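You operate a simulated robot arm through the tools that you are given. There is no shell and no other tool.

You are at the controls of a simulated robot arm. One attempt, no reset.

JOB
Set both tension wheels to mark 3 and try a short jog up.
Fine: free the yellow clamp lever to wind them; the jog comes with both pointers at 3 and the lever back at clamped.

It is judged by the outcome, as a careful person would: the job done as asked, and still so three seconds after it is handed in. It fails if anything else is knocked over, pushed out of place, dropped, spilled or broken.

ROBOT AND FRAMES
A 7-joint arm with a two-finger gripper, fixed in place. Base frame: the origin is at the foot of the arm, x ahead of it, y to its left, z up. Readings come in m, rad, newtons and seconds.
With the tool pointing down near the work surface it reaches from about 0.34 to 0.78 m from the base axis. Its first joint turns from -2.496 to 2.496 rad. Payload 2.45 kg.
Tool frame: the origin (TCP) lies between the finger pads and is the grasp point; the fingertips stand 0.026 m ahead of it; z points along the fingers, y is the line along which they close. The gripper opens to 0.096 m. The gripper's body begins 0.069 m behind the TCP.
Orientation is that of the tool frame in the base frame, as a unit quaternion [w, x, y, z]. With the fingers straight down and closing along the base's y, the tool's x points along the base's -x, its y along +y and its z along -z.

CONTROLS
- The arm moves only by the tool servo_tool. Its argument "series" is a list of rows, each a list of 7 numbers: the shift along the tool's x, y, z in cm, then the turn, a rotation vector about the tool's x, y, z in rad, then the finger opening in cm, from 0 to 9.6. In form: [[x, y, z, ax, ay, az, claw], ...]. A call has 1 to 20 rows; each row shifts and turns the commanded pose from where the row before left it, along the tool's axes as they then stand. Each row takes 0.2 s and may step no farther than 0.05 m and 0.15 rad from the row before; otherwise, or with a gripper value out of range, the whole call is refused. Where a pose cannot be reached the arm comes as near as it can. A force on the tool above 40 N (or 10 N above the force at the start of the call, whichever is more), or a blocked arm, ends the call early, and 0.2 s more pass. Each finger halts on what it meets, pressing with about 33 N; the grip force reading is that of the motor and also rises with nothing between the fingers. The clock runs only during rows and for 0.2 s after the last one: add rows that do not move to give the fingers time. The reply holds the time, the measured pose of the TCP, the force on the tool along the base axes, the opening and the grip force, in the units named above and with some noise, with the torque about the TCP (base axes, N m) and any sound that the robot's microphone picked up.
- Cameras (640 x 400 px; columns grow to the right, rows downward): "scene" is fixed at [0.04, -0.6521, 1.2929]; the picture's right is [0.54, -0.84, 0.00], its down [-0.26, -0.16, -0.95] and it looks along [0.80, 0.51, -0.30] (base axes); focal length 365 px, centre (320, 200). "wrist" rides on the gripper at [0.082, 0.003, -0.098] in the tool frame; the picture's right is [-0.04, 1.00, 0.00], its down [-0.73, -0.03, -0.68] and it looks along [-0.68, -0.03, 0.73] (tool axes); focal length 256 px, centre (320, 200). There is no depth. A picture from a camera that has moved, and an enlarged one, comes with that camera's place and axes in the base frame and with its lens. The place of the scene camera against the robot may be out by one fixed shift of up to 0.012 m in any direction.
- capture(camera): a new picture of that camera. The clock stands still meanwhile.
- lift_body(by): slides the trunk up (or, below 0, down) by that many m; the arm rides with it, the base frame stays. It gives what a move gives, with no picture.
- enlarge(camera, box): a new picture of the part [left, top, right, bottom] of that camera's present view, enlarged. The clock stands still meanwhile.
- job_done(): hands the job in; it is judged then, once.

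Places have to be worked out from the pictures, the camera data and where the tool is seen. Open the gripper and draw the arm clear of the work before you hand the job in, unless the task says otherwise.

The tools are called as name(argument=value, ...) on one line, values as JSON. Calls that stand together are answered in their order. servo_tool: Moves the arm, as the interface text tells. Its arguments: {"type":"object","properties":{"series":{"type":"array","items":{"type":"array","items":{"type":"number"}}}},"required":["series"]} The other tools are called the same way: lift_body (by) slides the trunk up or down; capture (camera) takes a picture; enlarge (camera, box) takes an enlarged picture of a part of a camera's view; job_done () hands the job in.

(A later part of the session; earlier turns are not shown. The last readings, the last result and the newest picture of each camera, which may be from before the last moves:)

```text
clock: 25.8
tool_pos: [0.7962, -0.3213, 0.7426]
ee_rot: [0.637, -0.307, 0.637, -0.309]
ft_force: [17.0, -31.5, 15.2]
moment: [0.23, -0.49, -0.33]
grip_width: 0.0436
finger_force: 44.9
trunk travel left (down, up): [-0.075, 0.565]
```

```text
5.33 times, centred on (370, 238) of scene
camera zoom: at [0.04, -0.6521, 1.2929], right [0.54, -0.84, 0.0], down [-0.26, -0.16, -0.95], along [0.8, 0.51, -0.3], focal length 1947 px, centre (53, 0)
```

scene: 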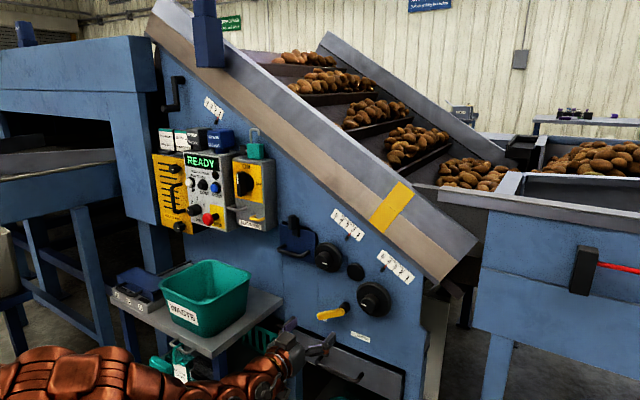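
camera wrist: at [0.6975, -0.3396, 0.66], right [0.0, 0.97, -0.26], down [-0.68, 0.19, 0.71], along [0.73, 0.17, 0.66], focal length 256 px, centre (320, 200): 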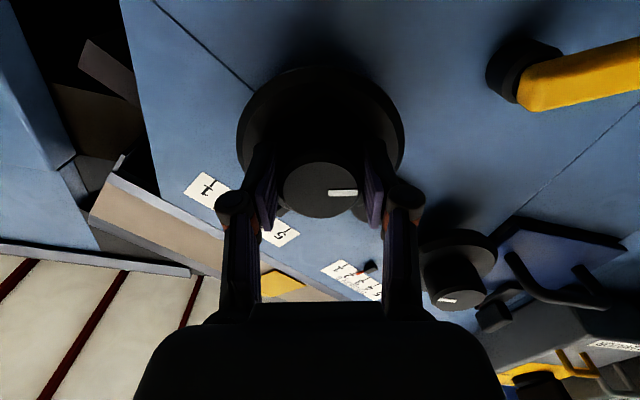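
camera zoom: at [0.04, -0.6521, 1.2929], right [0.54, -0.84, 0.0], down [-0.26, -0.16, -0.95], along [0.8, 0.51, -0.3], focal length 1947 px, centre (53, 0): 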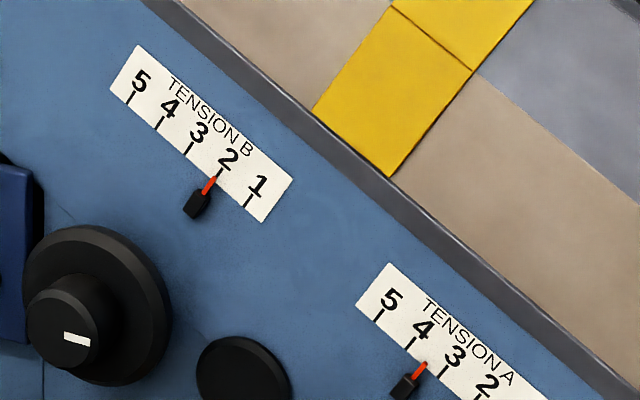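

Pointer A is now around 3.5. Side load has risen to 38 N in the grip direction, so I'll release, check that the wheel holds, and re-centre.

servo_tool(series=[[0, 0, 0, 0, 0, 0, 5.0], [0, 0, 0, 0, 0, 0, 6.5], [0, 0, 0, 0, 0, 0, 6.5]])

capture(camera="wrist")

enlarge(camera="scene", box=[320, 200, 420, 275])

```text
clock: 26.6
tool_pos: [0.7964, -0.3187, 0.7392]
ee_rot: [0.636, -0.309, 0.637, -0.308]
ft_force: [-0.1, 0.1, -0.4]
moment: [0.01, -0.04, 0.01]
grip_width: 0.0651
finger_force: 0.0
trunk travel left (down, up): [-0.075, 0.565]
```

```text
taken
camera wrist: at [0.698, -0.38, 0.6856], right [0.0, 0.65, -0.76], down [-0.68, 0.56, 0.48], along [0.73, 0.52, 0.44], focal length 256 px, centre (320, 200)
```

wrist: 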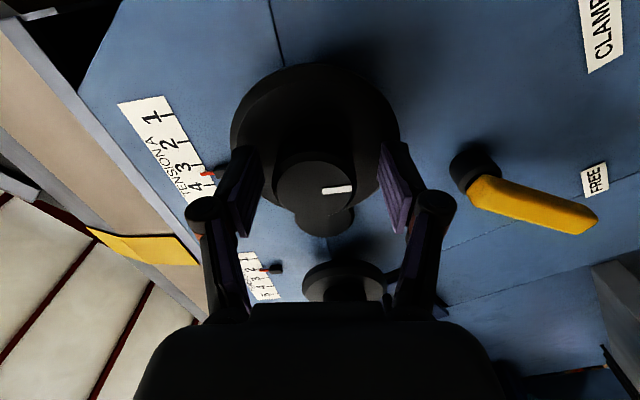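

```text
5.33 times, centred on (370, 238) of scene
camera zoom: at [0.04, -0.6521, 1.2929], right [0.54, -0.84, 0.0], down [-0.26, -0.16, -0.95], along [0.8, 0.51, -0.3], focal length 1947 px, centre (53, 0)
```

zoom: 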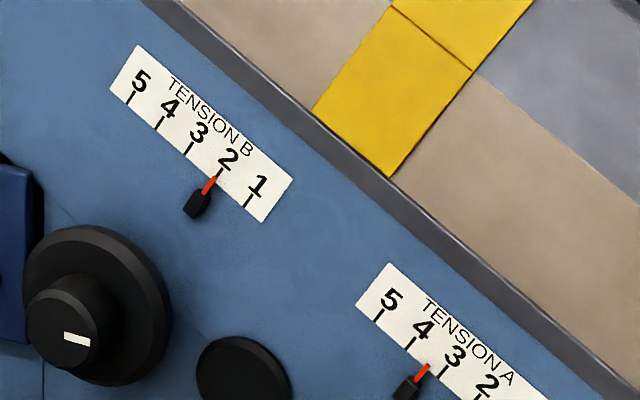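

The wheel holds with the fingers open, and the axis looks to be nearer (y=-0.320, z=0.741). I'll zoom to read pointer A accurately.

enlarge(camera="wrist", box=[100, 80, 260, 220])

enlarge(camera="scene", box=[368, 240, 420, 290])

enlarge(camera="scene", box=[325, 200, 377, 250])

```text
2.86 times, centred on (180, 150) of wrist
camera zoom: at [0.698, -0.38, 0.6856], right [0.0, 0.65, -0.76], down [-0.68, 0.56, 0.48], along [0.73, 0.52, 0.44], focal length 731 px, centre (720, 343)
```

zoom: 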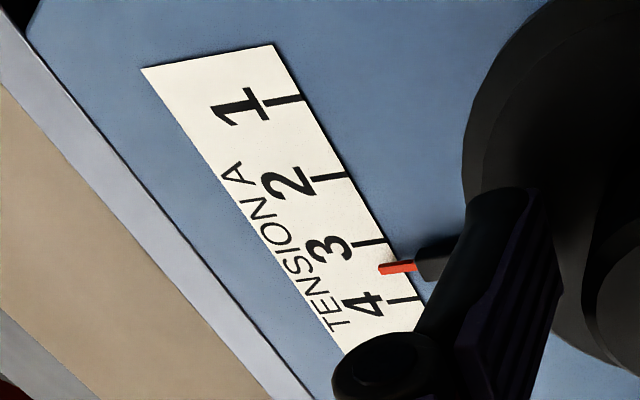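

```text
8.00 times, centred on (394, 265) of scene
camera zoom: at [0.04, -0.6521, 1.2929], right [0.54, -0.84, 0.0], down [-0.26, -0.16, -0.95], along [0.8, 0.51, -0.3], focal length 2920 px, centre (-272, -320)
```

zoom: 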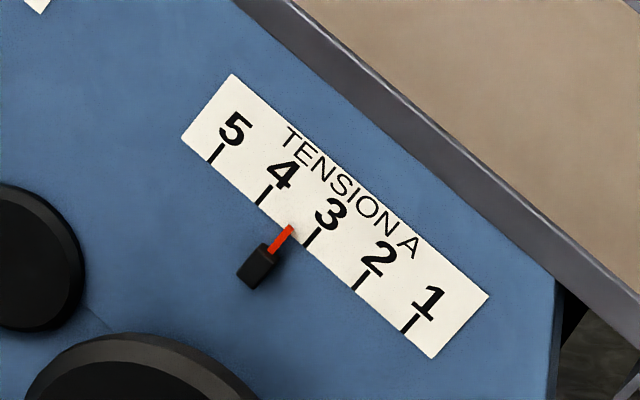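

```text
8.00 times, centred on (351, 225) of scene
camera zoom: at [0.04, -0.6521, 1.2929], right [0.54, -0.84, 0.0], down [-0.26, -0.16, -0.95], along [0.8, 0.51, -0.3], focal length 2920 px, centre (72, 0)
```

zoom: 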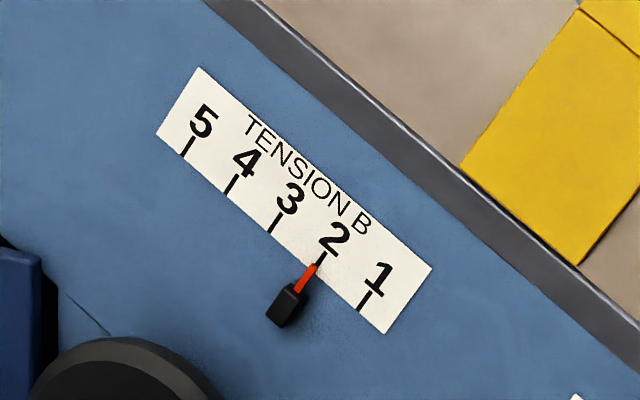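

The scene zoom puts pointer A near 3.4 after about 0.9 rad, roughly a quarter turn per mark, and B is still at 2. I'll roll the open hand back to level, re-centre on the axis and regrip for the rest.

servo_tool(series=[[0, 0, 0, 0, 0, 0.15, 6.5], [0, 0, 0, 0, 0, 0.15, 6.5], [0, 0, 0, 0, 0, 0.15, 6.5], [0, 0, 0, 0, 0, 0.15, 6.5], [0, 0, 0, 0, 0, 0.15, 6.5], [0, 0, 0, 0, 0, 0.15, 6.5], [-0.18, -0.13, 0, 0, 0, 0, 6.5], [0, 0, 0, 0, 0, 0, 6.5]])

capture(camera="wrist")

enlarge(camera="scene", box=[368, 240, 420, 290])

```text
clock: 28.4
tool_pos: [0.7969, -0.3201, 0.7428]
ee_rot: [0.707, 0.0, 0.708, 0.0]
ft_force: [-0.1, -0.2, 0.2]
moment: [0.01, -0.02, 0.0]
grip_width: 0.0649
finger_force: 0.0
trunk travel left (down, up): [-0.075, 0.565]
```

```text
taken
camera wrist: at [0.6978, -0.3164, 0.659], right [0.0, 1.0, 0.04], down [-0.68, -0.03, 0.73], along [0.73, -0.03, 0.68], focal length 256 px, centre (320, 200)
```

wrist: 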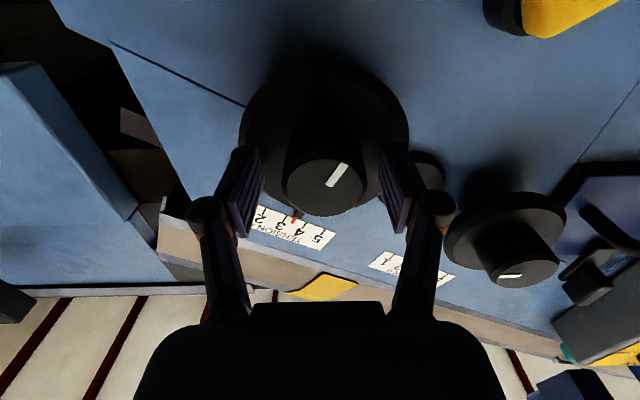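

```text
8.00 times, centred on (394, 265) of scene
camera zoom: at [0.04, -0.6521, 1.2929], right [0.54, -0.84, 0.0], down [-0.26, -0.16, -0.95], along [0.8, 0.51, -0.3], focal length 2920 px, centre (-272, -320)
```

zoom: 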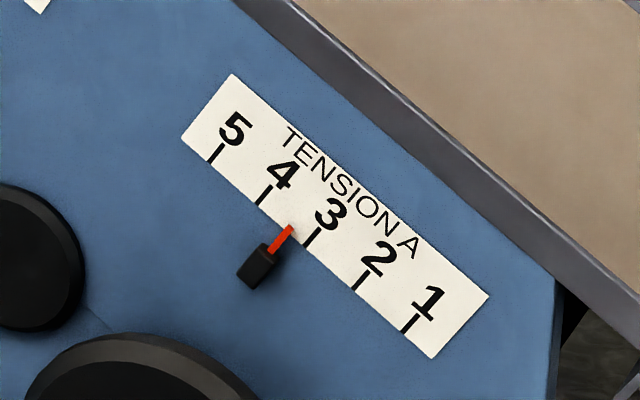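

The hub mark has turned as expected and the pointer held at about 3.4. I'll nudge slightly to centre, close, and turn on counter-clockwise by about 0.6 rad.

servo_tool(series=[[0.1, 0.08, 0, 0, 0, 0, 4.6], [0, 0, 0, 0, 0, 0, 3.0], [0, 0, 0, 0, 0, 0, 3.0], [0, 0, 0, 0, 0, 0, 3.0]])

servo_tool(series=[[0, 0, 0, 0, 0, -0.12, 3.0], [0, 0, 0, 0, 0, -0.12, 3.0], [0, 0, 0, 0, 0, -0.12, 3.0], [0, 0, 0, 0, 0, -0.12, 3.0], [0, 0, 0, 0, 0, -0.1, 3.0]])

enlarge(camera="scene", box=[368, 240, 420, 290])

```text
clock: 29.4
tool_pos: [0.7974, -0.3188, 0.7409]
ee_rot: [0.707, -0.001, 0.708, 0.0]
ft_force: [-8.0, 8.7, -2.4]
moment: [-0.05, -0.09, 0.37]
grip_width: 0.0429
finger_force: 45.1
trunk travel left (down, up): [-0.075, 0.565]
```

```text
clock: 30.6
tool_pos: [0.7977, -0.3201, 0.7414]
ee_rot: [0.677, -0.203, 0.678, -0.202]
ft_force: [8.8, -1.7, 1.9]
moment: [0.08, -0.32, 0.2]
grip_width: 0.0429
finger_force: 44.8
trunk travel left (down, up): [-0.075, 0.565]
```

```text
8.00 times, centred on (394, 265) of scene
camera zoom: at [0.04, -0.6521, 1.2929], right [0.54, -0.84, 0.0], down [-0.26, -0.16, -0.95], along [0.8, 0.51, -0.3], focal length 2920 px, centre (-272, -320)
```

zoom: 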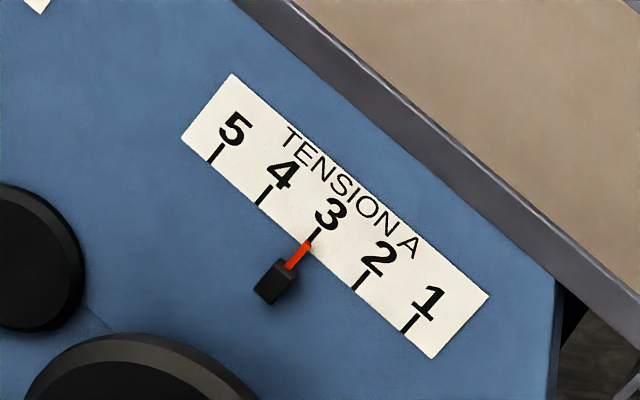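

Loads are low and pointer A has moved to about mark 3. I'll check it from the wrist camera for a second angle.

capture(camera="wrist")

enlarge(camera="wrist", box=[130, 120, 290, 260])

enlarge(camera="scene", box=[380, 252, 406, 277])

enlarge(camera="scene", box=[337, 215, 363, 240])

```text
taken
camera wrist: at [0.6983, -0.3615, 0.6702], right [0.0, 0.86, -0.52], down [-0.68, 0.38, 0.63], along [0.73, 0.35, 0.58], focal length 256 px, centre (320, 200)
```

wrist: 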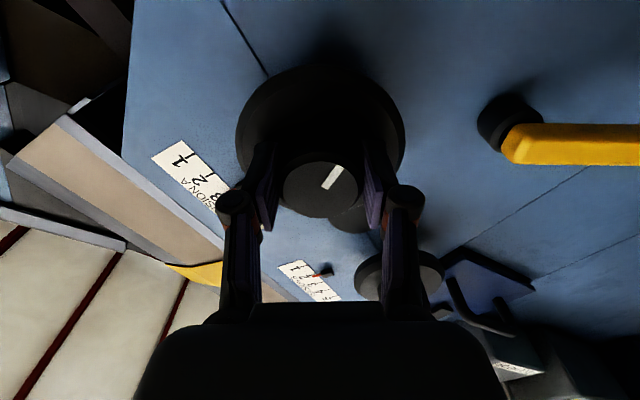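

```text
2.86 times, centred on (210, 190) of wrist
camera zoom: at [0.6983, -0.3615, 0.6702], right [0.0, 0.86, -0.52], down [-0.68, 0.38, 0.63], along [0.73, 0.35, 0.58], focal length 731 px, centre (634, 229)
```

zoom: 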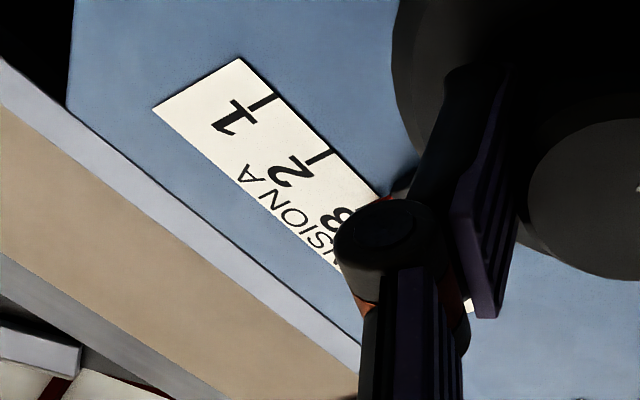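

```text
16.00 times, centred on (393, 264) of scene
camera zoom: at [0.04, -0.6521, 1.2929], right [0.54, -0.84, 0.0], down [-0.26, -0.16, -0.95], along [0.8, 0.51, -0.3], focal length 5840 px, centre (-848, -832)
```

zoom: 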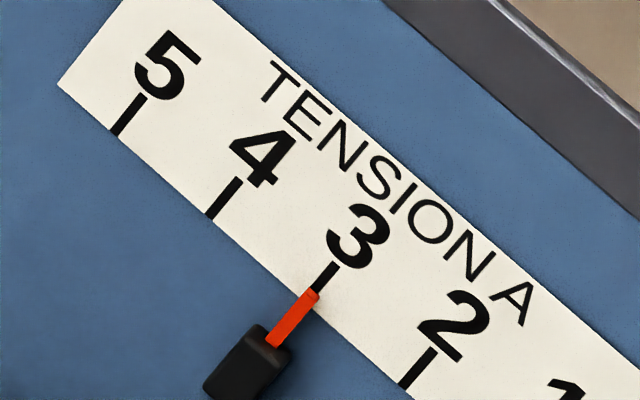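

```text
16.00 times, centred on (350, 228) of scene
camera zoom: at [0.04, -0.6521, 1.2929], right [0.54, -0.84, 0.0], down [-0.26, -0.16, -0.95], along [0.8, 0.51, -0.3], focal length 5840 px, centre (-160, -240)
```

zoom: 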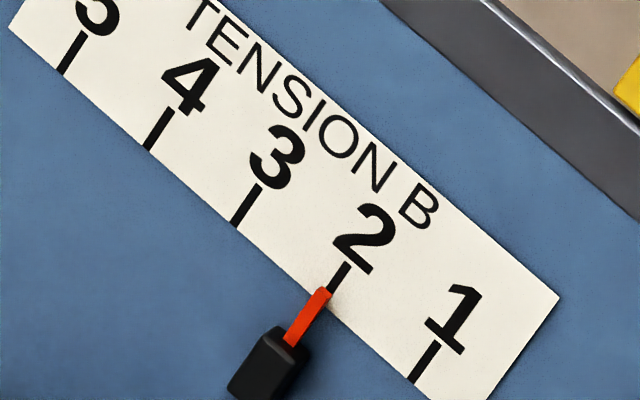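

At 16x, pointer A's red tip meets the mark-3 tick the same way B's meets tick 2, so A is at about 3. I'll release wheel A, back straight out, and check that it holds.

servo_tool(series=[[0, 0, 0, 0, 0, 0, 5.0], [0, 0, 0, 0, 0, 0, 6.5], [0, 0, -2.0, 0, 0, 0, 6.5], [0, 0, -2.5, 0, 0, 0, 6.5], [0, 0, -3.0, 0, 0, 0.14, 6.5], [0, 0, -3.0, 0, 0, 0.14, 6.5], [0, 0, 0, 0, 0, 0.15, 6.5], [0, 0, 0, 0, 0, 0.15, 6.5]])

capture(camera="wrist")

enlarge(camera="scene", box=[380, 252, 406, 277])

```text
clock: 32.4
tool_pos: [0.6927, -0.3205, 0.741]
ee_rot: [0.707, 0.0, 0.707, 0.001]
ft_force: [-0.2, 0.5, 0.1]
moment: [-0.01, 0.02, -0.03]
grip_width: 0.0649
finger_force: 0.1
trunk travel left (down, up): [-0.075, 0.565]
```

```text
taken
camera wrist: at [0.5933, -0.316, 0.6579], right [0.0, 1.0, 0.04], down [-0.68, -0.03, 0.73], along [0.73, -0.03, 0.68], focal length 256 px, centre (320, 200)
```

wrist: 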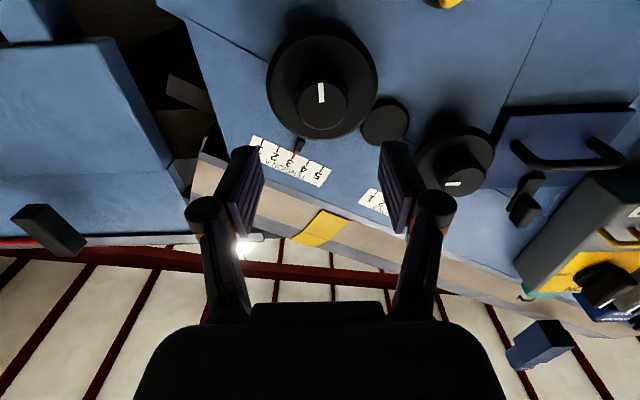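

```text
16.00 times, centred on (393, 264) of scene
camera zoom: at [0.04, -0.6521, 1.2929], right [0.54, -0.84, 0.0], down [-0.26, -0.16, -0.95], along [0.8, 0.51, -0.3], focal length 5840 px, centre (-848, -832)
```

zoom: 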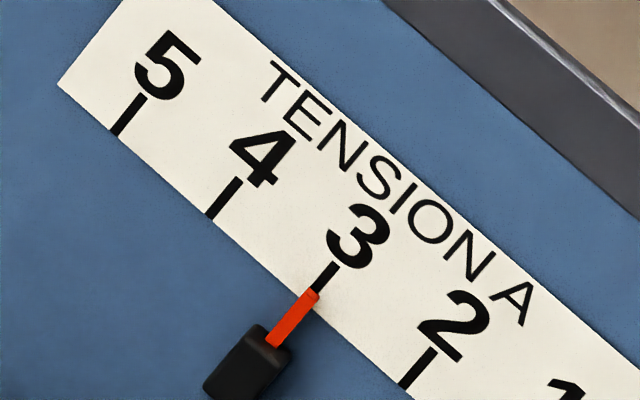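

Pointer A holds at 3 and its hub mark has turned a quarter turn. Now I'll move across in front of wheel B, standing back at x≈0.69.

enlarge(camera="wrist", box=[240, 110, 360, 200])

servo_tool(series=[[-2.2, 3.6, 0, 0, 0, 0, 6.5], [-2.2, 3.6, 0, 0, 0, 0, 6.5], [-2.2, 3.6, 0, 0, 0, 0, 6.5], [-2.2, 3.6, 0, 0, 0, 0, 6.5], [0, 0, 0, 0, 0, 0, 6.5]])

capture(camera="wrist")

```text
4.44 times, centred on (300, 155) of wrist
camera zoom: at [0.5933, -0.316, 0.6579], right [0.0, 1.0, 0.04], down [-0.68, -0.03, 0.73], along [0.73, -0.03, 0.68], focal length 1138 px, centre (409, 400)
```

zoom: 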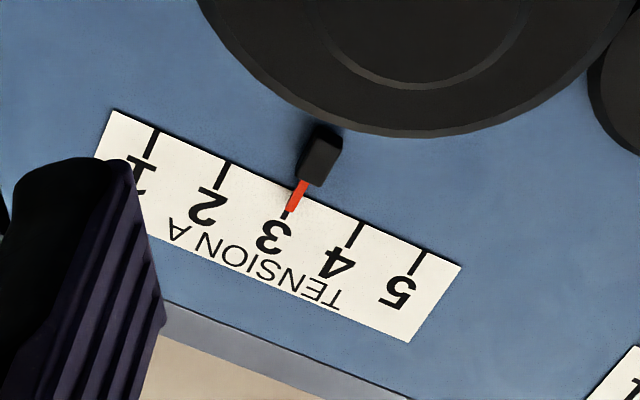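

```text
clock: 33.6
tool_pos: [0.6908, -0.1759, 0.8292]
ee_rot: [0.707, -0.001, 0.707, 0.0]
ft_force: [1.0, -0.2, 0.0]
moment: [-0.01, -0.02, 0.03]
grip_width: 0.065
finger_force: 0.0
trunk travel left (down, up): [-0.075, 0.565]
```

```text
taken
camera wrist: at [0.5924, -0.1724, 0.7466], right [0.0, 1.0, 0.04], down [-0.68, -0.03, 0.73], along [0.73, -0.03, 0.68], focal length 256 px, centre (320, 200)
```

wrist: 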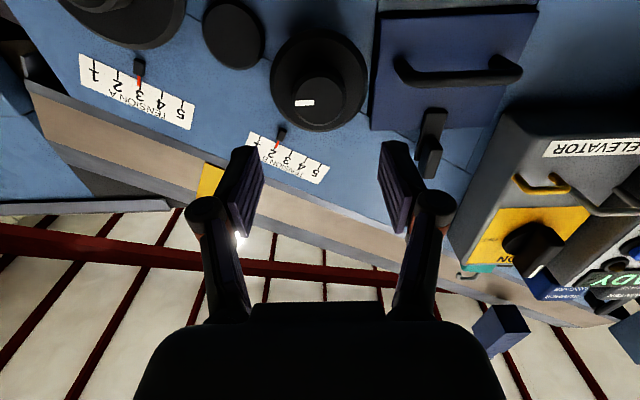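

Wheel B's hub is straight ahead (axis y≈-0.178, z≈0.829). I'll narrow the opening for clearance from the blue cover and advance to x≈0.797.

servo_tool(series=[[0, -0.2, 2.7, 0, 0, 0, 5.8], [0, 0, 2.7, 0, 0, 0, 5.8], [0, 0, 2.0, 0, 0, 0, 5.8]])

capture(camera="wrist")

enlarge(camera="scene", box=[270, 200, 398, 280])

```text
clock: 34.4
tool_pos: [0.7646, -0.1776, 0.8266]
ee_rot: [0.706, -0.001, 0.708, 0.0]
ft_force: [0.0, 0.2, 1.2]
moment: [-0.02, 0.02, -0.01]
grip_width: 0.0581
finger_force: 0.1
trunk travel left (down, up): [-0.075, 0.565]
```

```text
taken
camera wrist: at [0.6669, -0.1735, 0.7452], right [0.0, 1.0, 0.04], down [-0.68, -0.03, 0.74], along [0.74, -0.03, 0.68], focal length 256 px, centre (320, 200)
```

wrist: 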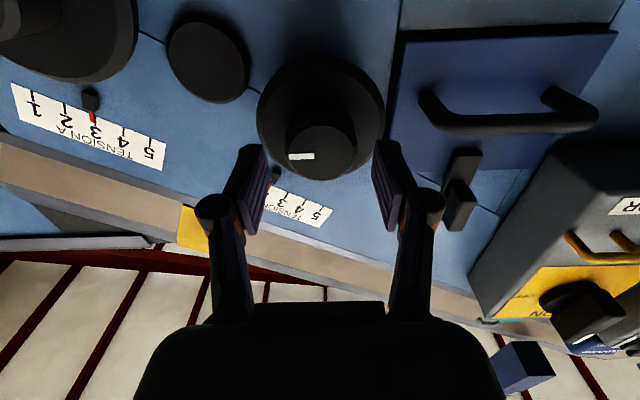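

```text
5.00 times, centred on (334, 240) of scene
camera zoom: at [0.04, -0.6521, 1.2929], right [0.54, -0.84, 0.0], down [-0.26, -0.16, -0.95], along [0.8, 0.51, -0.3], focal length 1825 px, centre (250, 0)
```

zoom: 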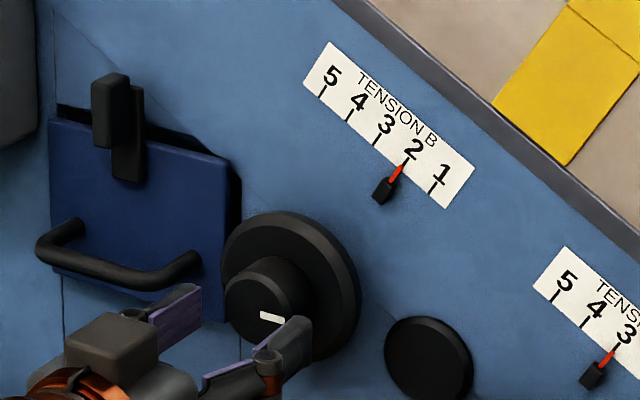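

Hub B is centred. Advancing the last 3.2 cm and closing.

servo_tool(series=[[0, 0, 1.7, 0, 0, 0, 5.8], [0, 0, 1.5, 0, 0, 0, 5.8], [0, 0, 0, 0, 0, 0, 5.8]])

capture(camera="wrist")

servo_tool(series=[[0, 0, 0, 0, 0, 0, 4.4], [0, 0, 0, 0, 0, 0, 3.0], [0, 0, 0, 0, 0, 0, 3.0], [0, 0, 0, 0, 0, 0, 3.0]])

```text
clock: 35.2
tool_pos: [0.7971, -0.1788, 0.829]
ee_rot: [0.707, 0.0, 0.708, -0.001]
ft_force: [0.1, 0.0, -0.2]
moment: [0.01, -0.01, 0.0]
grip_width: 0.0581
finger_force: 0.1
trunk travel left (down, up): [-0.075, 0.565]
```

```text
taken
camera wrist: at [0.6993, -0.1738, 0.746], right [0.0, 1.0, 0.04], down [-0.68, -0.03, 0.73], along [0.73, -0.03, 0.68], focal length 256 px, centre (320, 200)
```

wrist: 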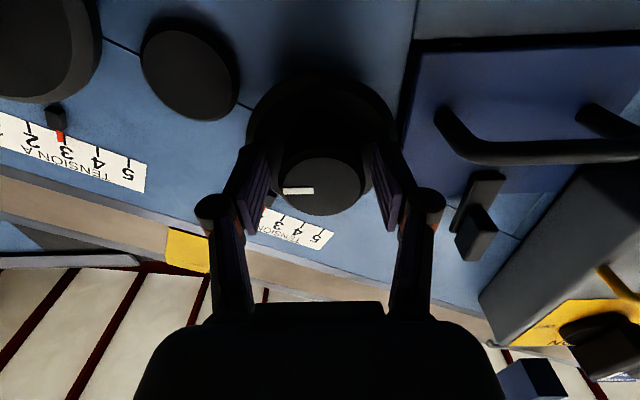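

```text
clock: 36.2
tool_pos: [0.7969, -0.1767, 0.8275]
ee_rot: [0.706, -0.002, 0.708, -0.001]
ft_force: [-2.3, 4.8, 0.1]
moment: [0.0, 0.03, 0.1]
grip_width: 0.0435
finger_force: 45.0
trunk travel left (down, up): [-0.075, 0.565]
```

Good grip, with only 5 N side load. Now I'll turn wheel B clockwise in a first small portion and check pointer B's response.

servo_tool(series=[[0, 0, 0, 0, 0, 0.12, 3.0], [0, 0, 0, 0, 0, 0.12, 3.0], [0, 0, 0, 0, 0, 0.12, 3.0]])

enlarge(camera="scene", box=[325, 200, 377, 250])

enlarge(camera="scene", box=[368, 240, 420, 290])

```text
clock: 37.0
tool_pos: [0.7996, -0.1783, 0.8282]
ee_rot: [0.695, 0.126, 0.696, 0.127]
ft_force: [3.5, 6.6, -3.0]
moment: [-0.08, 0.46, 0.12]
grip_width: 0.0436
finger_force: 45.1
trunk travel left (down, up): [-0.075, 0.565]
```

```text
8.00 times, centred on (351, 225) of scene
camera zoom: at [0.04, -0.6521, 1.2929], right [0.54, -0.84, 0.0], down [-0.26, -0.16, -0.95], along [0.8, 0.51, -0.3], focal length 2920 px, centre (72, 0)
```

zoom: 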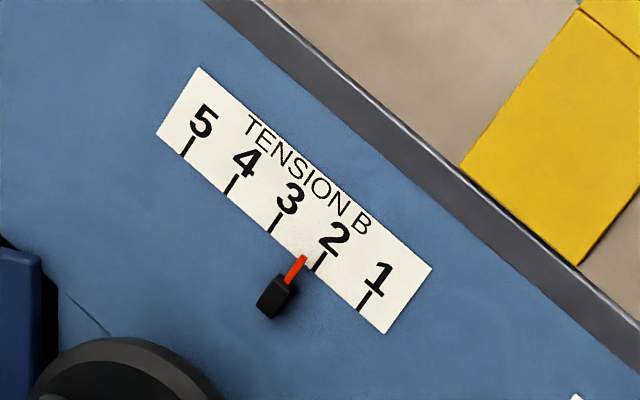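

```text
8.00 times, centred on (394, 265) of scene
camera zoom: at [0.04, -0.6521, 1.2929], right [0.54, -0.84, 0.0], down [-0.26, -0.16, -0.95], along [0.8, 0.51, -0.3], focal length 2920 px, centre (-272, -320)
```

zoom: 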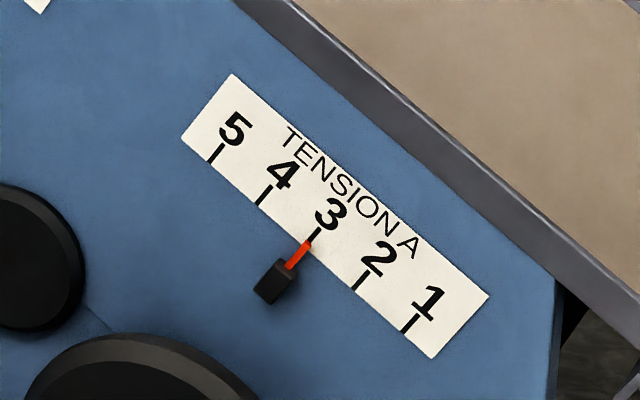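

Pointer B moves from 2 toward 3 and A is unaffected. Continuing clockwise.

servo_tool(series=[[0, 0, 0, 0, 0, 0.12, 3.0], [0, 0, 0, 0, 0, 0.12, 3.0], [0, 0, 0, 0, 0, 0.12, 3.0], [0, 0, 0, 0, 0, 0.1, 3.0]])

enlarge(camera="scene", box=[325, 200, 377, 250])

capture(camera="wrist")

```text
clock: 38.0
tool_pos: [0.798, -0.1758, 0.8295]
ee_rot: [0.648, 0.282, 0.649, 0.282]
ft_force: [12.3, 5.6, 6.2]
moment: [-0.1, 0.21, 0.23]
grip_width: 0.0437
finger_force: 45.2
trunk travel left (down, up): [-0.075, 0.565]
```

```text
8.00 times, centred on (351, 225) of scene
camera zoom: at [0.04, -0.6521, 1.2929], right [0.54, -0.84, 0.0], down [-0.26, -0.16, -0.95], along [0.8, 0.51, -0.3], focal length 2920 px, centre (72, 0)
```

zoom: 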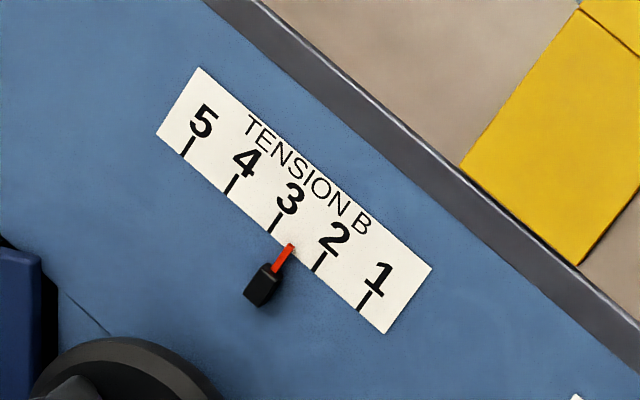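

```text
taken
camera wrist: at [0.6991, -0.114, 0.7744], right [0.0, 0.65, 0.76], down [-0.68, -0.56, 0.48], along [0.74, -0.51, 0.44], focal length 256 px, centre (320, 200)
```

wrist: 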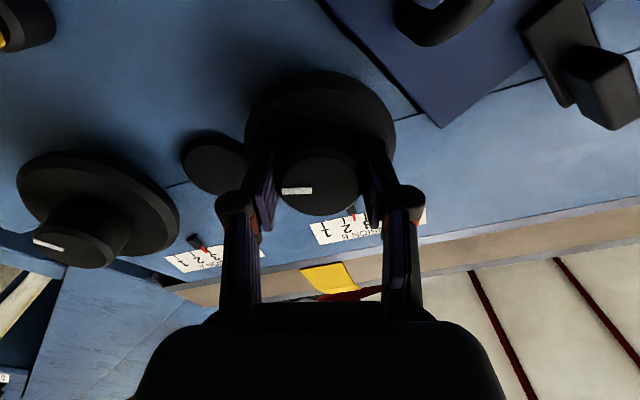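

B is at about 2.5. I'll release, roll the open hand back to level, regrip and do the second half.

servo_tool(series=[[0, 0, 0, 0, 0, 0, 5.0], [0, 0, 0, 0, 0, 0, 5.8], [0, 0, 0, 0, 0, 0, 5.8], [0, 0, 0, 0, 0, -0.14, 5.8], [0, 0, 0, 0, 0, -0.14, 5.8], [0, 0, 0, 0, 0, -0.14, 5.8], [0, 0, 0, 0, 0, -0.14, 5.8], [0, 0, 0, 0, 0, -0.14, 5.8], [0, 0, 0, 0, 0, -0.12, 5.8], [0, 0, 0, 0, 0, 0, 5.8]])

capture(camera="wrist")

enlarge(camera="scene", box=[325, 200, 377, 250])

```text
clock: 40.2
tool_pos: [0.7978, -0.1785, 0.8293]
ee_rot: [0.707, -0.001, 0.707, -0.001]
ft_force: [0.5, 0.0, 0.5]
moment: [0.0, -0.01, 0.02]
grip_width: 0.0581
finger_force: 0.0
trunk travel left (down, up): [-0.075, 0.565]
```

```text
taken
camera wrist: at [0.699, -0.1734, 0.7459], right [0.0, 1.0, 0.04], down [-0.68, -0.03, 0.73], along [0.73, -0.03, 0.68], focal length 256 px, centre (320, 200)
```

wrist: 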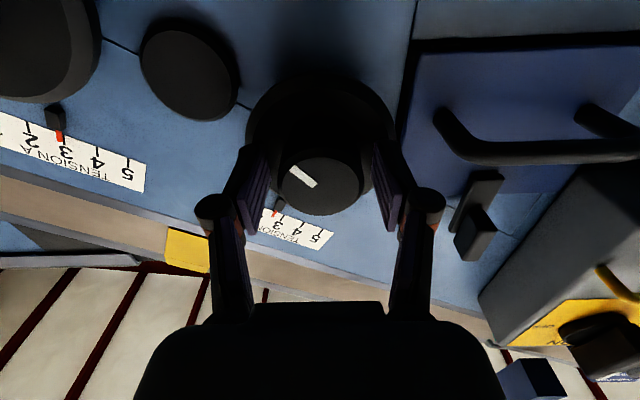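

```text
8.00 times, centred on (351, 225) of scene
camera zoom: at [0.04, -0.6521, 1.2929], right [0.54, -0.84, 0.0], down [-0.26, -0.16, -0.95], along [0.8, 0.51, -0.3], focal length 2920 px, centre (72, 0)
```

zoom: 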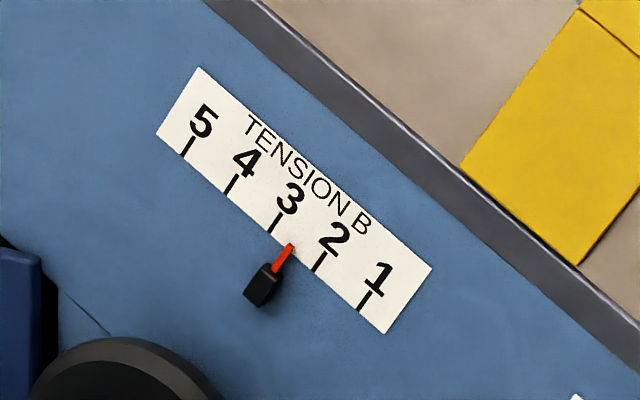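

B holds at about 2.5 with the hand level again. Regripping, then turning clockwise another 0.7 rad.

servo_tool(series=[[0, 0.05, 0, 0, 0, 0, 4.4], [0, 0, 0, 0, 0, 0, 3.0], [0, 0, 0, 0, 0, 0, 3.0], [0, 0, 0, 0, 0, 0, 3.0], [0, 0, 0, 0, 0, 0.12, 3.0], [0, 0, 0, 0, 0, 0.12, 3.0], [0, 0, 0, 0, 0, 0.12, 3.0], [0, 0, 0, 0, 0, 0.12, 3.0], [0, 0, 0, 0, 0, 0.12, 3.0], [0, 0, 0, 0, 0, 0.1, 3.0], [0, 0, 0, 0, 0, 0, 3.0]])

enlarge(camera="scene", box=[337, 215, 363, 240])

enlarge(camera="scene", box=[380, 252, 406, 277])

```text
clock: 42.6
tool_pos: [0.7983, -0.177, 0.8294]
ee_rot: [0.664, 0.243, 0.664, 0.244]
ft_force: [-14.6, 4.4, -8.5]
moment: [0.12, 0.17, 0.11]
grip_width: 0.0436
finger_force: 44.8
trunk travel left (down, up): [-0.075, 0.565]
```

```text
16.00 times, centred on (350, 228) of scene
camera zoom: at [0.04, -0.6521, 1.2929], right [0.54, -0.84, 0.0], down [-0.26, -0.16, -0.95], along [0.8, 0.51, -0.3], focal length 5840 px, centre (-160, -240)
```

zoom: 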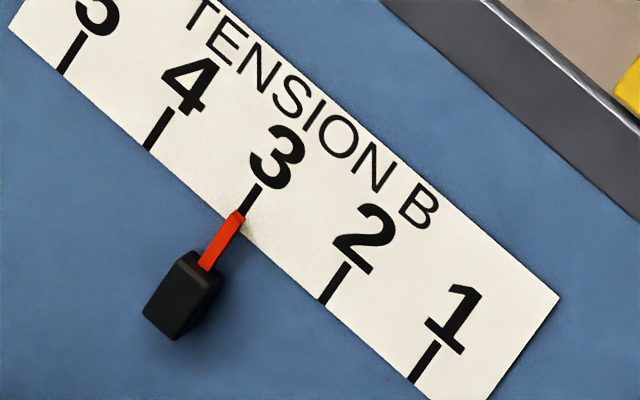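

```text
16.00 times, centred on (393, 264) of scene
camera zoom: at [0.04, -0.6521, 1.2929], right [0.54, -0.84, 0.0], down [-0.26, -0.16, -0.95], along [0.8, 0.51, -0.3], focal length 5840 px, centre (-848, -832)
```

zoom: 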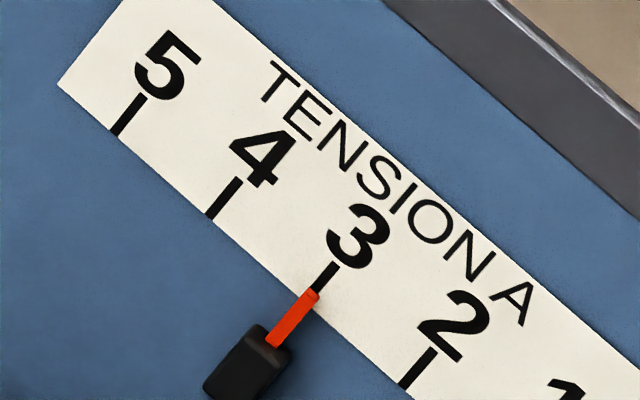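

B's red tip now meets the mark-3 tick just as it met tick 2 at the start, and A is unchanged at 3. I'll release B, retreat straight out, and verify both again.

servo_tool(series=[[0, 0, 0, 0, 0, 0, 5.0], [0, 0, 0, 0, 0, 0, 5.8], [0, 0, 0, 0, 0, 0, 5.8], [0, 0, -2.0, 0, 0, 0, 5.8], [0, 0, -3.0, 0, 0, 0, 5.8], [0, 0, -3.0, 0, 0, -0.1, 5.8], [0, 0, -3.0, 0, 0, -0.15, 5.8], [0, 0, -3.0, 0, 0, -0.15, 5.8], [0, 0, 0, 0, 0, -0.15, 5.8], [0, 0, 0, 0, 0, -0.15, 5.8], [2.5, -3.0, -1, 0, 0, 0, 5.8], [2.5, -3.0, -1, 0, 0, 0, 5.8], [0, 0, 0, 0, 0, 0, 5.8]])

capture(camera="wrist")

enlarge(camera="scene", box=[337, 215, 363, 240])

enlarge(camera="scene", box=[380, 252, 406, 277])

```text
clock: 45.4
tool_pos: [0.6373, -0.2367, 0.778]
ee_rot: [0.707, 0.0, 0.707, 0.001]
ft_force: [-0.2, 0.0, 0.1]
moment: [0.02, -0.01, 0.02]
grip_width: 0.058
finger_force: 0.1
trunk travel left (down, up): [-0.075, 0.565]
```

```text
taken
camera wrist: at [0.5374, -0.2321, 0.6962], right [0.0, 1.0, 0.04], down [-0.68, -0.03, 0.73], along [0.73, -0.03, 0.68], focal length 256 px, centre (320, 200)
```

wrist: 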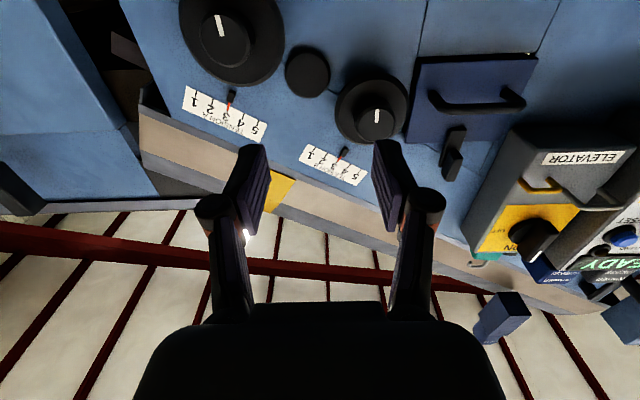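

```text
16.00 times, centred on (350, 228) of scene
camera zoom: at [0.04, -0.6521, 1.2929], right [0.54, -0.84, 0.0], down [-0.26, -0.16, -0.95], along [0.8, 0.51, -0.3], focal length 5840 px, centre (-160, -240)
```

zoom: 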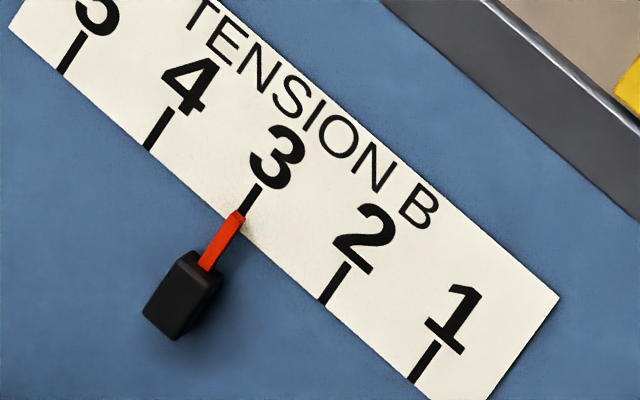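

```text
16.00 times, centred on (393, 264) of scene
camera zoom: at [0.04, -0.6521, 1.2929], right [0.54, -0.84, 0.0], down [-0.26, -0.16, -0.95], along [0.8, 0.51, -0.3], focal length 5840 px, centre (-848, -832)
```

zoom: 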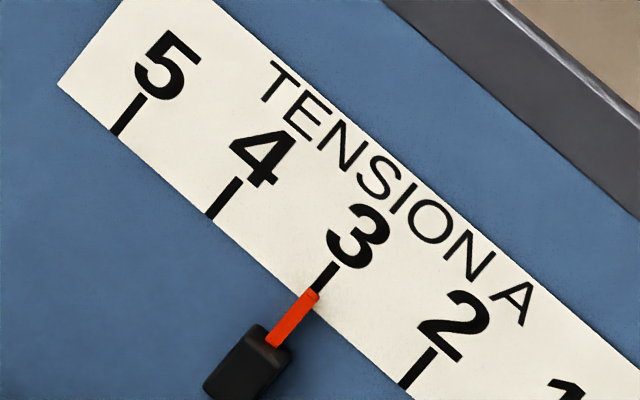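

Both pointers hold at 3. I'll also check them and the hub marks from the wrist camera for a second viewpoint.

enlarge(camera="wrist", box=[170, 0, 290, 75])

enlarge(camera="wrist", box=[170, 75, 290, 150])

enlarge(camera="wrist", box=[290, 95, 410, 195])

```text
5.33 times, centred on (230, 38) of wrist
camera zoom: at [0.5374, -0.2321, 0.6962], right [0.0, 1.0, 0.04], down [-0.68, -0.03, 0.73], along [0.73, -0.03, 0.68], focal length 1365 px, centre (800, 1067)
```

zoom: 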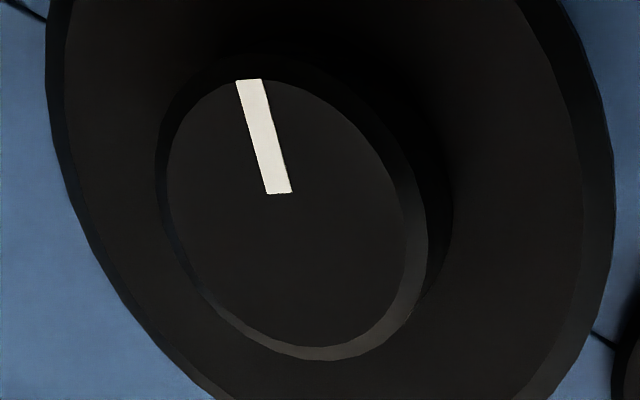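

```text
5.33 times, centred on (230, 112) of wrist
camera zoom: at [0.5374, -0.2321, 0.6962], right [0.0, 1.0, 0.04], down [-0.68, -0.03, 0.73], along [0.73, -0.03, 0.68], focal length 1365 px, centre (800, 667)
```

zoom: 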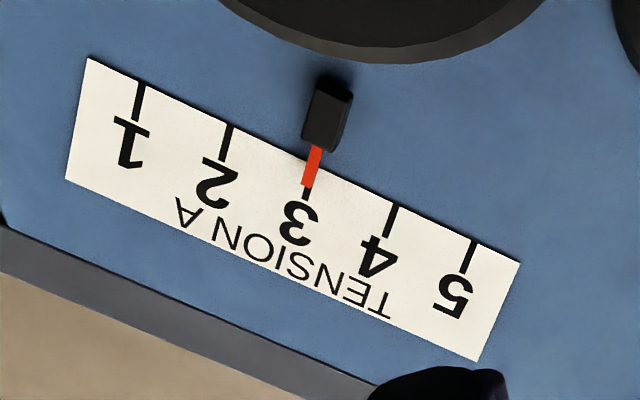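

```text
4.00 times, centred on (350, 145) of wrist
camera zoom: at [0.5374, -0.2321, 0.6962], right [0.0, 1.0, 0.04], down [-0.68, -0.03, 0.73], along [0.73, -0.03, 0.68], focal length 1024 px, centre (200, 420)
```

zoom: 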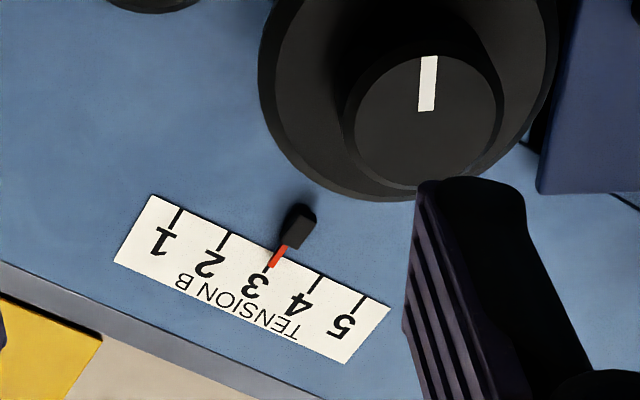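

Both scales read 3 from this angle too. Now I'll return the lever. It sits about 54° out from its pivot near (y≈-0.224, z≈0.682), so I'll move in front of it with a matching roll of about 0.9 rad and look before going in.

servo_tool(series=[[3.25, 1.47, 1.2, 0, 0, 0, 6.0], [3.25, 1.47, 1.2, 0, 0, 0, 6.0], [3.25, 1.47, 1.2, 0, 0, 0, 6.0], [3.25, 1.47, 1.2, 0, 0, 0, 6.0], [0, 0, 0, 0, 0, 0.15, 6.0], [0, 0, 0, 0, 0, 0.15, 6.0], [0, 0, 0, 0, 0, 0.15, 6.0], [0, 0, 0, 0, 0, 0.15, 6.0], [0, 0, 0, 0, 0, 0.15, 6.0], [0, 0, 0, 0, 0, 0.15, 6.0], [0, 0, 0, 0, 0, 0, 6.0]])

capture(camera="wrist")

enlarge(camera="scene", box=[270, 285, 430, 385])

```text
clock: 47.8
tool_pos: [0.6856, -0.1781, 0.6494]
ee_rot: [0.636, 0.307, 0.637, 0.307]
ft_force: [0.0, -0.3, 0.0]
moment: [-0.01, 0.0, 0.02]
grip_width: 0.0598
finger_force: 0.0
trunk travel left (down, up): [-0.075, 0.565]
```

```text
taken
camera wrist: at [0.5866, -0.1112, 0.5997], right [0.0, 0.59, 0.81], down [-0.68, -0.59, 0.43], along [0.73, -0.55, 0.4], focal length 256 px, centre (320, 200)
```

wrist: 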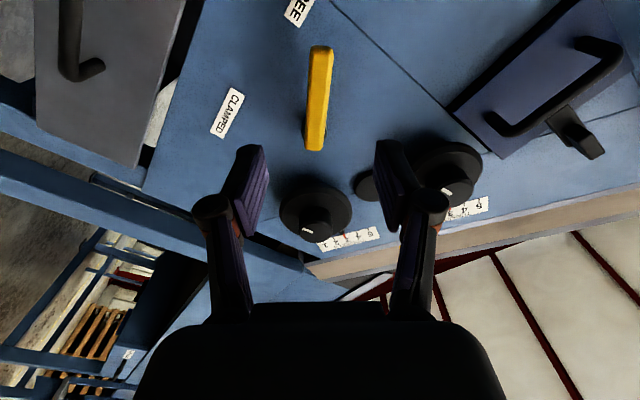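

```text
4.00 times, centred on (350, 335) of scene
camera zoom: at [0.04, -0.6521, 1.2929], right [0.54, -0.84, 0.0], down [-0.26, -0.16, -0.95], along [0.8, 0.51, -0.3], focal length 1460 px, centre (200, -340)
```

zoom: 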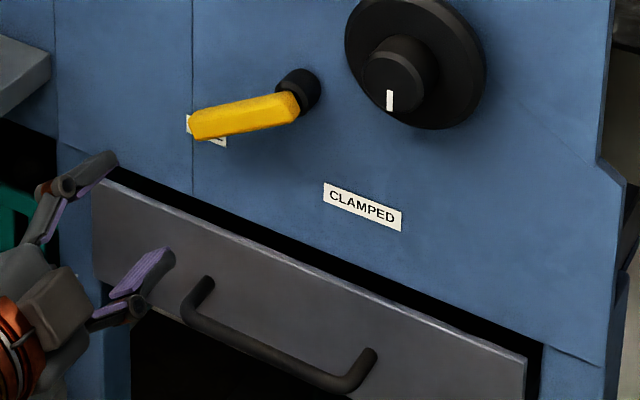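

The lever lies about 0.1 rad beyond my roll and 2 mm off centre. I'll correct both and advance so the fingers straddle it.

servo_tool(series=[[0, -0.2, 1.0, 0, 0, 0.1, 6.0], [0, 0, 3.0, 0, 0, 0, 6.0], [0, 0, 3.0, 0, 0, 0, 6.0], [0, 0, 2.0, 0, 0, 0, 6.0]])

capture(camera="wrist")

```text
clock: 48.8
tool_pos: [0.7754, -0.1807, 0.6471]
ee_rot: [0.62, 0.339, 0.621, 0.339]
ft_force: [-0.2, -0.8, 0.5]
moment: [0.0, 0.0, -0.04]
grip_width: 0.06
finger_force: 0.0
trunk travel left (down, up): [-0.075, 0.565]
```

```text
taken
camera wrist: at [0.6771, -0.1086, 0.6052], right [0.0, 0.51, 0.86], down [-0.68, -0.63, 0.37], along [0.73, -0.59, 0.34], focal length 256 px, centre (320, 200)
```

wrist: 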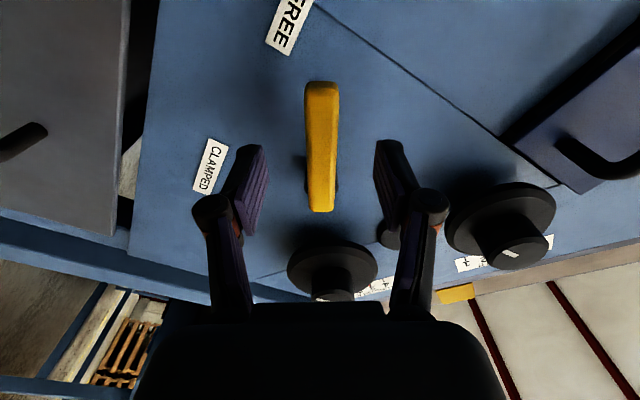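

Lever is aligned and centred. Advancing to x≈0.814 and closing.

servo_tool(series=[[0, 0, 2.0, 0, 0, 0, 6.0], [0, 0, 1.9, 0, 0, 0, 6.0], [0, 0, 0, 0, 0, 0, 4.0], [0, 0, 0, 0, 0, 0, 2.2], [0, 0, 0, 0, 0, 0, 1.0], [0, 0, 0, 0, 0, 0, 1.0]])

capture(camera="wrist")

```text
clock: 50.2
tool_pos: [0.8148, -0.1805, 0.6473]
ee_rot: [0.619, 0.339, 0.622, 0.339]
ft_force: [5.3, -3.3, -3.1]
moment: [0.41, 0.24, 0.08]
grip_width: 0.0193
finger_force: 37.7
trunk travel left (down, up): [-0.075, 0.565]
```

```text
taken
camera wrist: at [0.7159, -0.1088, 0.6044], right [0.0, 0.51, 0.86], down [-0.68, -0.63, 0.37], along [0.73, -0.59, 0.34], focal length 256 px, centre (320, 200)
```

wrist: 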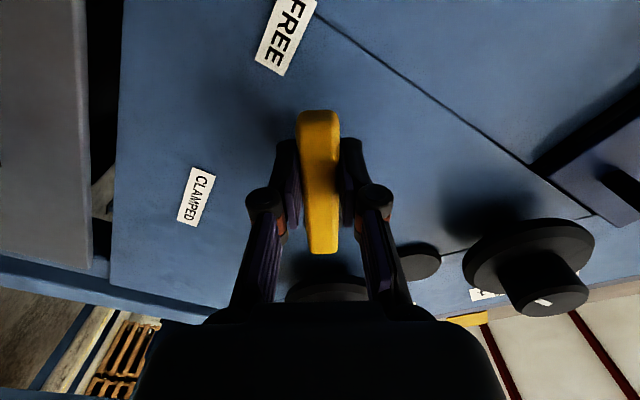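

Gripped squarely. Lines from the two lever positions place the pivot at (y≈-0.2245, z≈0.6755), a radius of 52 mm. I'll swing the lever back toward CLAMPED along that arc.

servo_tool(series=[[-0.026, -0.524, 0, 0, 0, -0.1, 1.0], [-0.026, -0.524, 0, 0, 0, -0.1, 1.0], [-0.026, -0.524, 0, 0, 0, -0.1, 1.0], [-0.026, -0.524, 0, 0, 0, -0.1, 1.0]])

enlarge(camera="scene", box=[270, 285, 430, 385])

```text
clock: 51.2
tool_pos: [0.8144, -0.1943, 0.6319]
ee_rot: [0.675, 0.209, 0.676, 0.209]
ft_force: [-2.4, -7.4, -5.7]
moment: [0.44, -0.16, -0.29]
grip_width: 0.0192
finger_force: 44.2
trunk travel left (down, up): [-0.075, 0.565]
```

```text
4.00 times, centred on (350, 335) of scene
camera zoom: at [0.04, -0.6521, 1.2929], right [0.54, -0.84, 0.0], down [-0.26, -0.16, -0.95], along [0.8, 0.51, -0.3], focal length 1460 px, centre (200, -340)
```

zoom: 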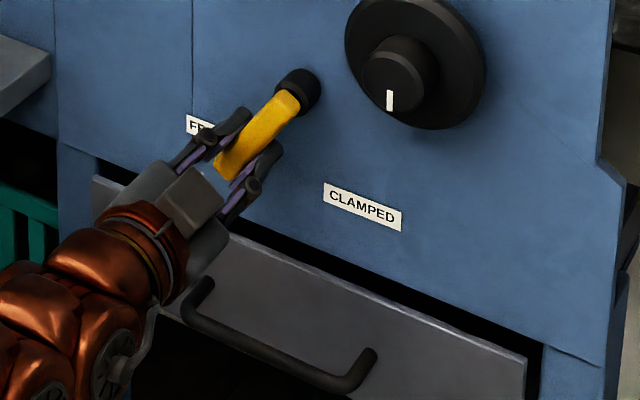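

Low forces, and the lever is following. Continuing the arc to straight down.

servo_tool(series=[[-0.026, -0.524, 0, 0, 0, -0.1, 1.0], [-0.026, -0.524, 0, 0, 0, -0.1, 1.0], [-0.026, -0.524, 0, 0, 0, -0.1, 1.0], [-0.026, -0.524, 0, 0, 0, -0.1, 1.0]])

servo_tool(series=[[-0.026, -0.524, 0, 0, 0, -0.1, 1.0], [-0.026, -0.524, 0, 0, 0, -0.1, 1.0]])

enlarge(camera="scene", box=[270, 285, 430, 385])

capture(camera="wrist")

```text
clock: 52.2
tool_pos: [0.8152, -0.2139, 0.6237]
ee_rot: [0.703, 0.07, 0.705, 0.071]
ft_force: [-1.2, -10.0, -13.3]
moment: [0.49, 0.05, -0.2]
grip_width: 0.019
finger_force: 44.6
trunk travel left (down, up): [-0.075, 0.565]
```

```text
clock: 52.8
tool_pos: [0.8151, -0.2237, 0.6234]
ee_rot: [0.706, -0.001, 0.708, 0.001]
ft_force: [4.8, -10.7, -11.7]
moment: [0.54, 0.63, -0.15]
grip_width: 0.019
finger_force: 44.5
trunk travel left (down, up): [-0.075, 0.565]
```

```text
4.00 times, centred on (350, 335) of scene
camera zoom: at [0.04, -0.6521, 1.2929], right [0.54, -0.84, 0.0], down [-0.26, -0.16, -0.95], along [0.8, 0.51, -0.3], focal length 1460 px, centre (200, -340)
```

zoom: 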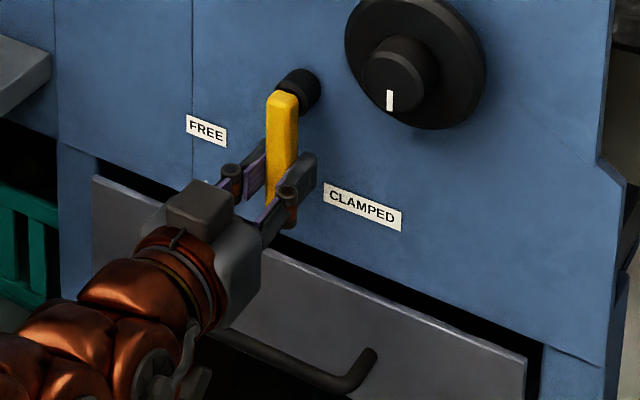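

```text
taken
camera wrist: at [0.7158, -0.2201, 0.5398], right [0.0, 1.0, 0.04], down [-0.68, -0.03, 0.74], along [0.74, -0.03, 0.68], focal length 256 px, centre (320, 200)
```

wrist: 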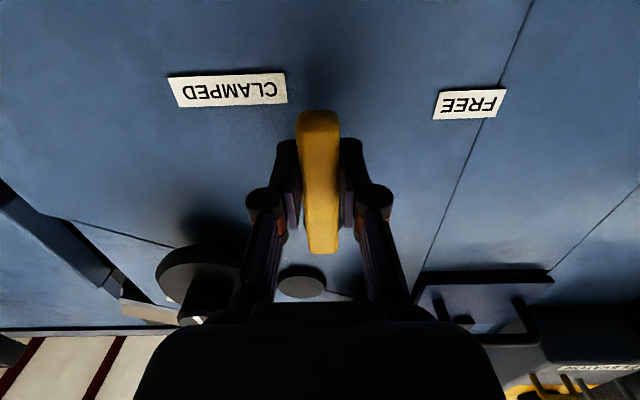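

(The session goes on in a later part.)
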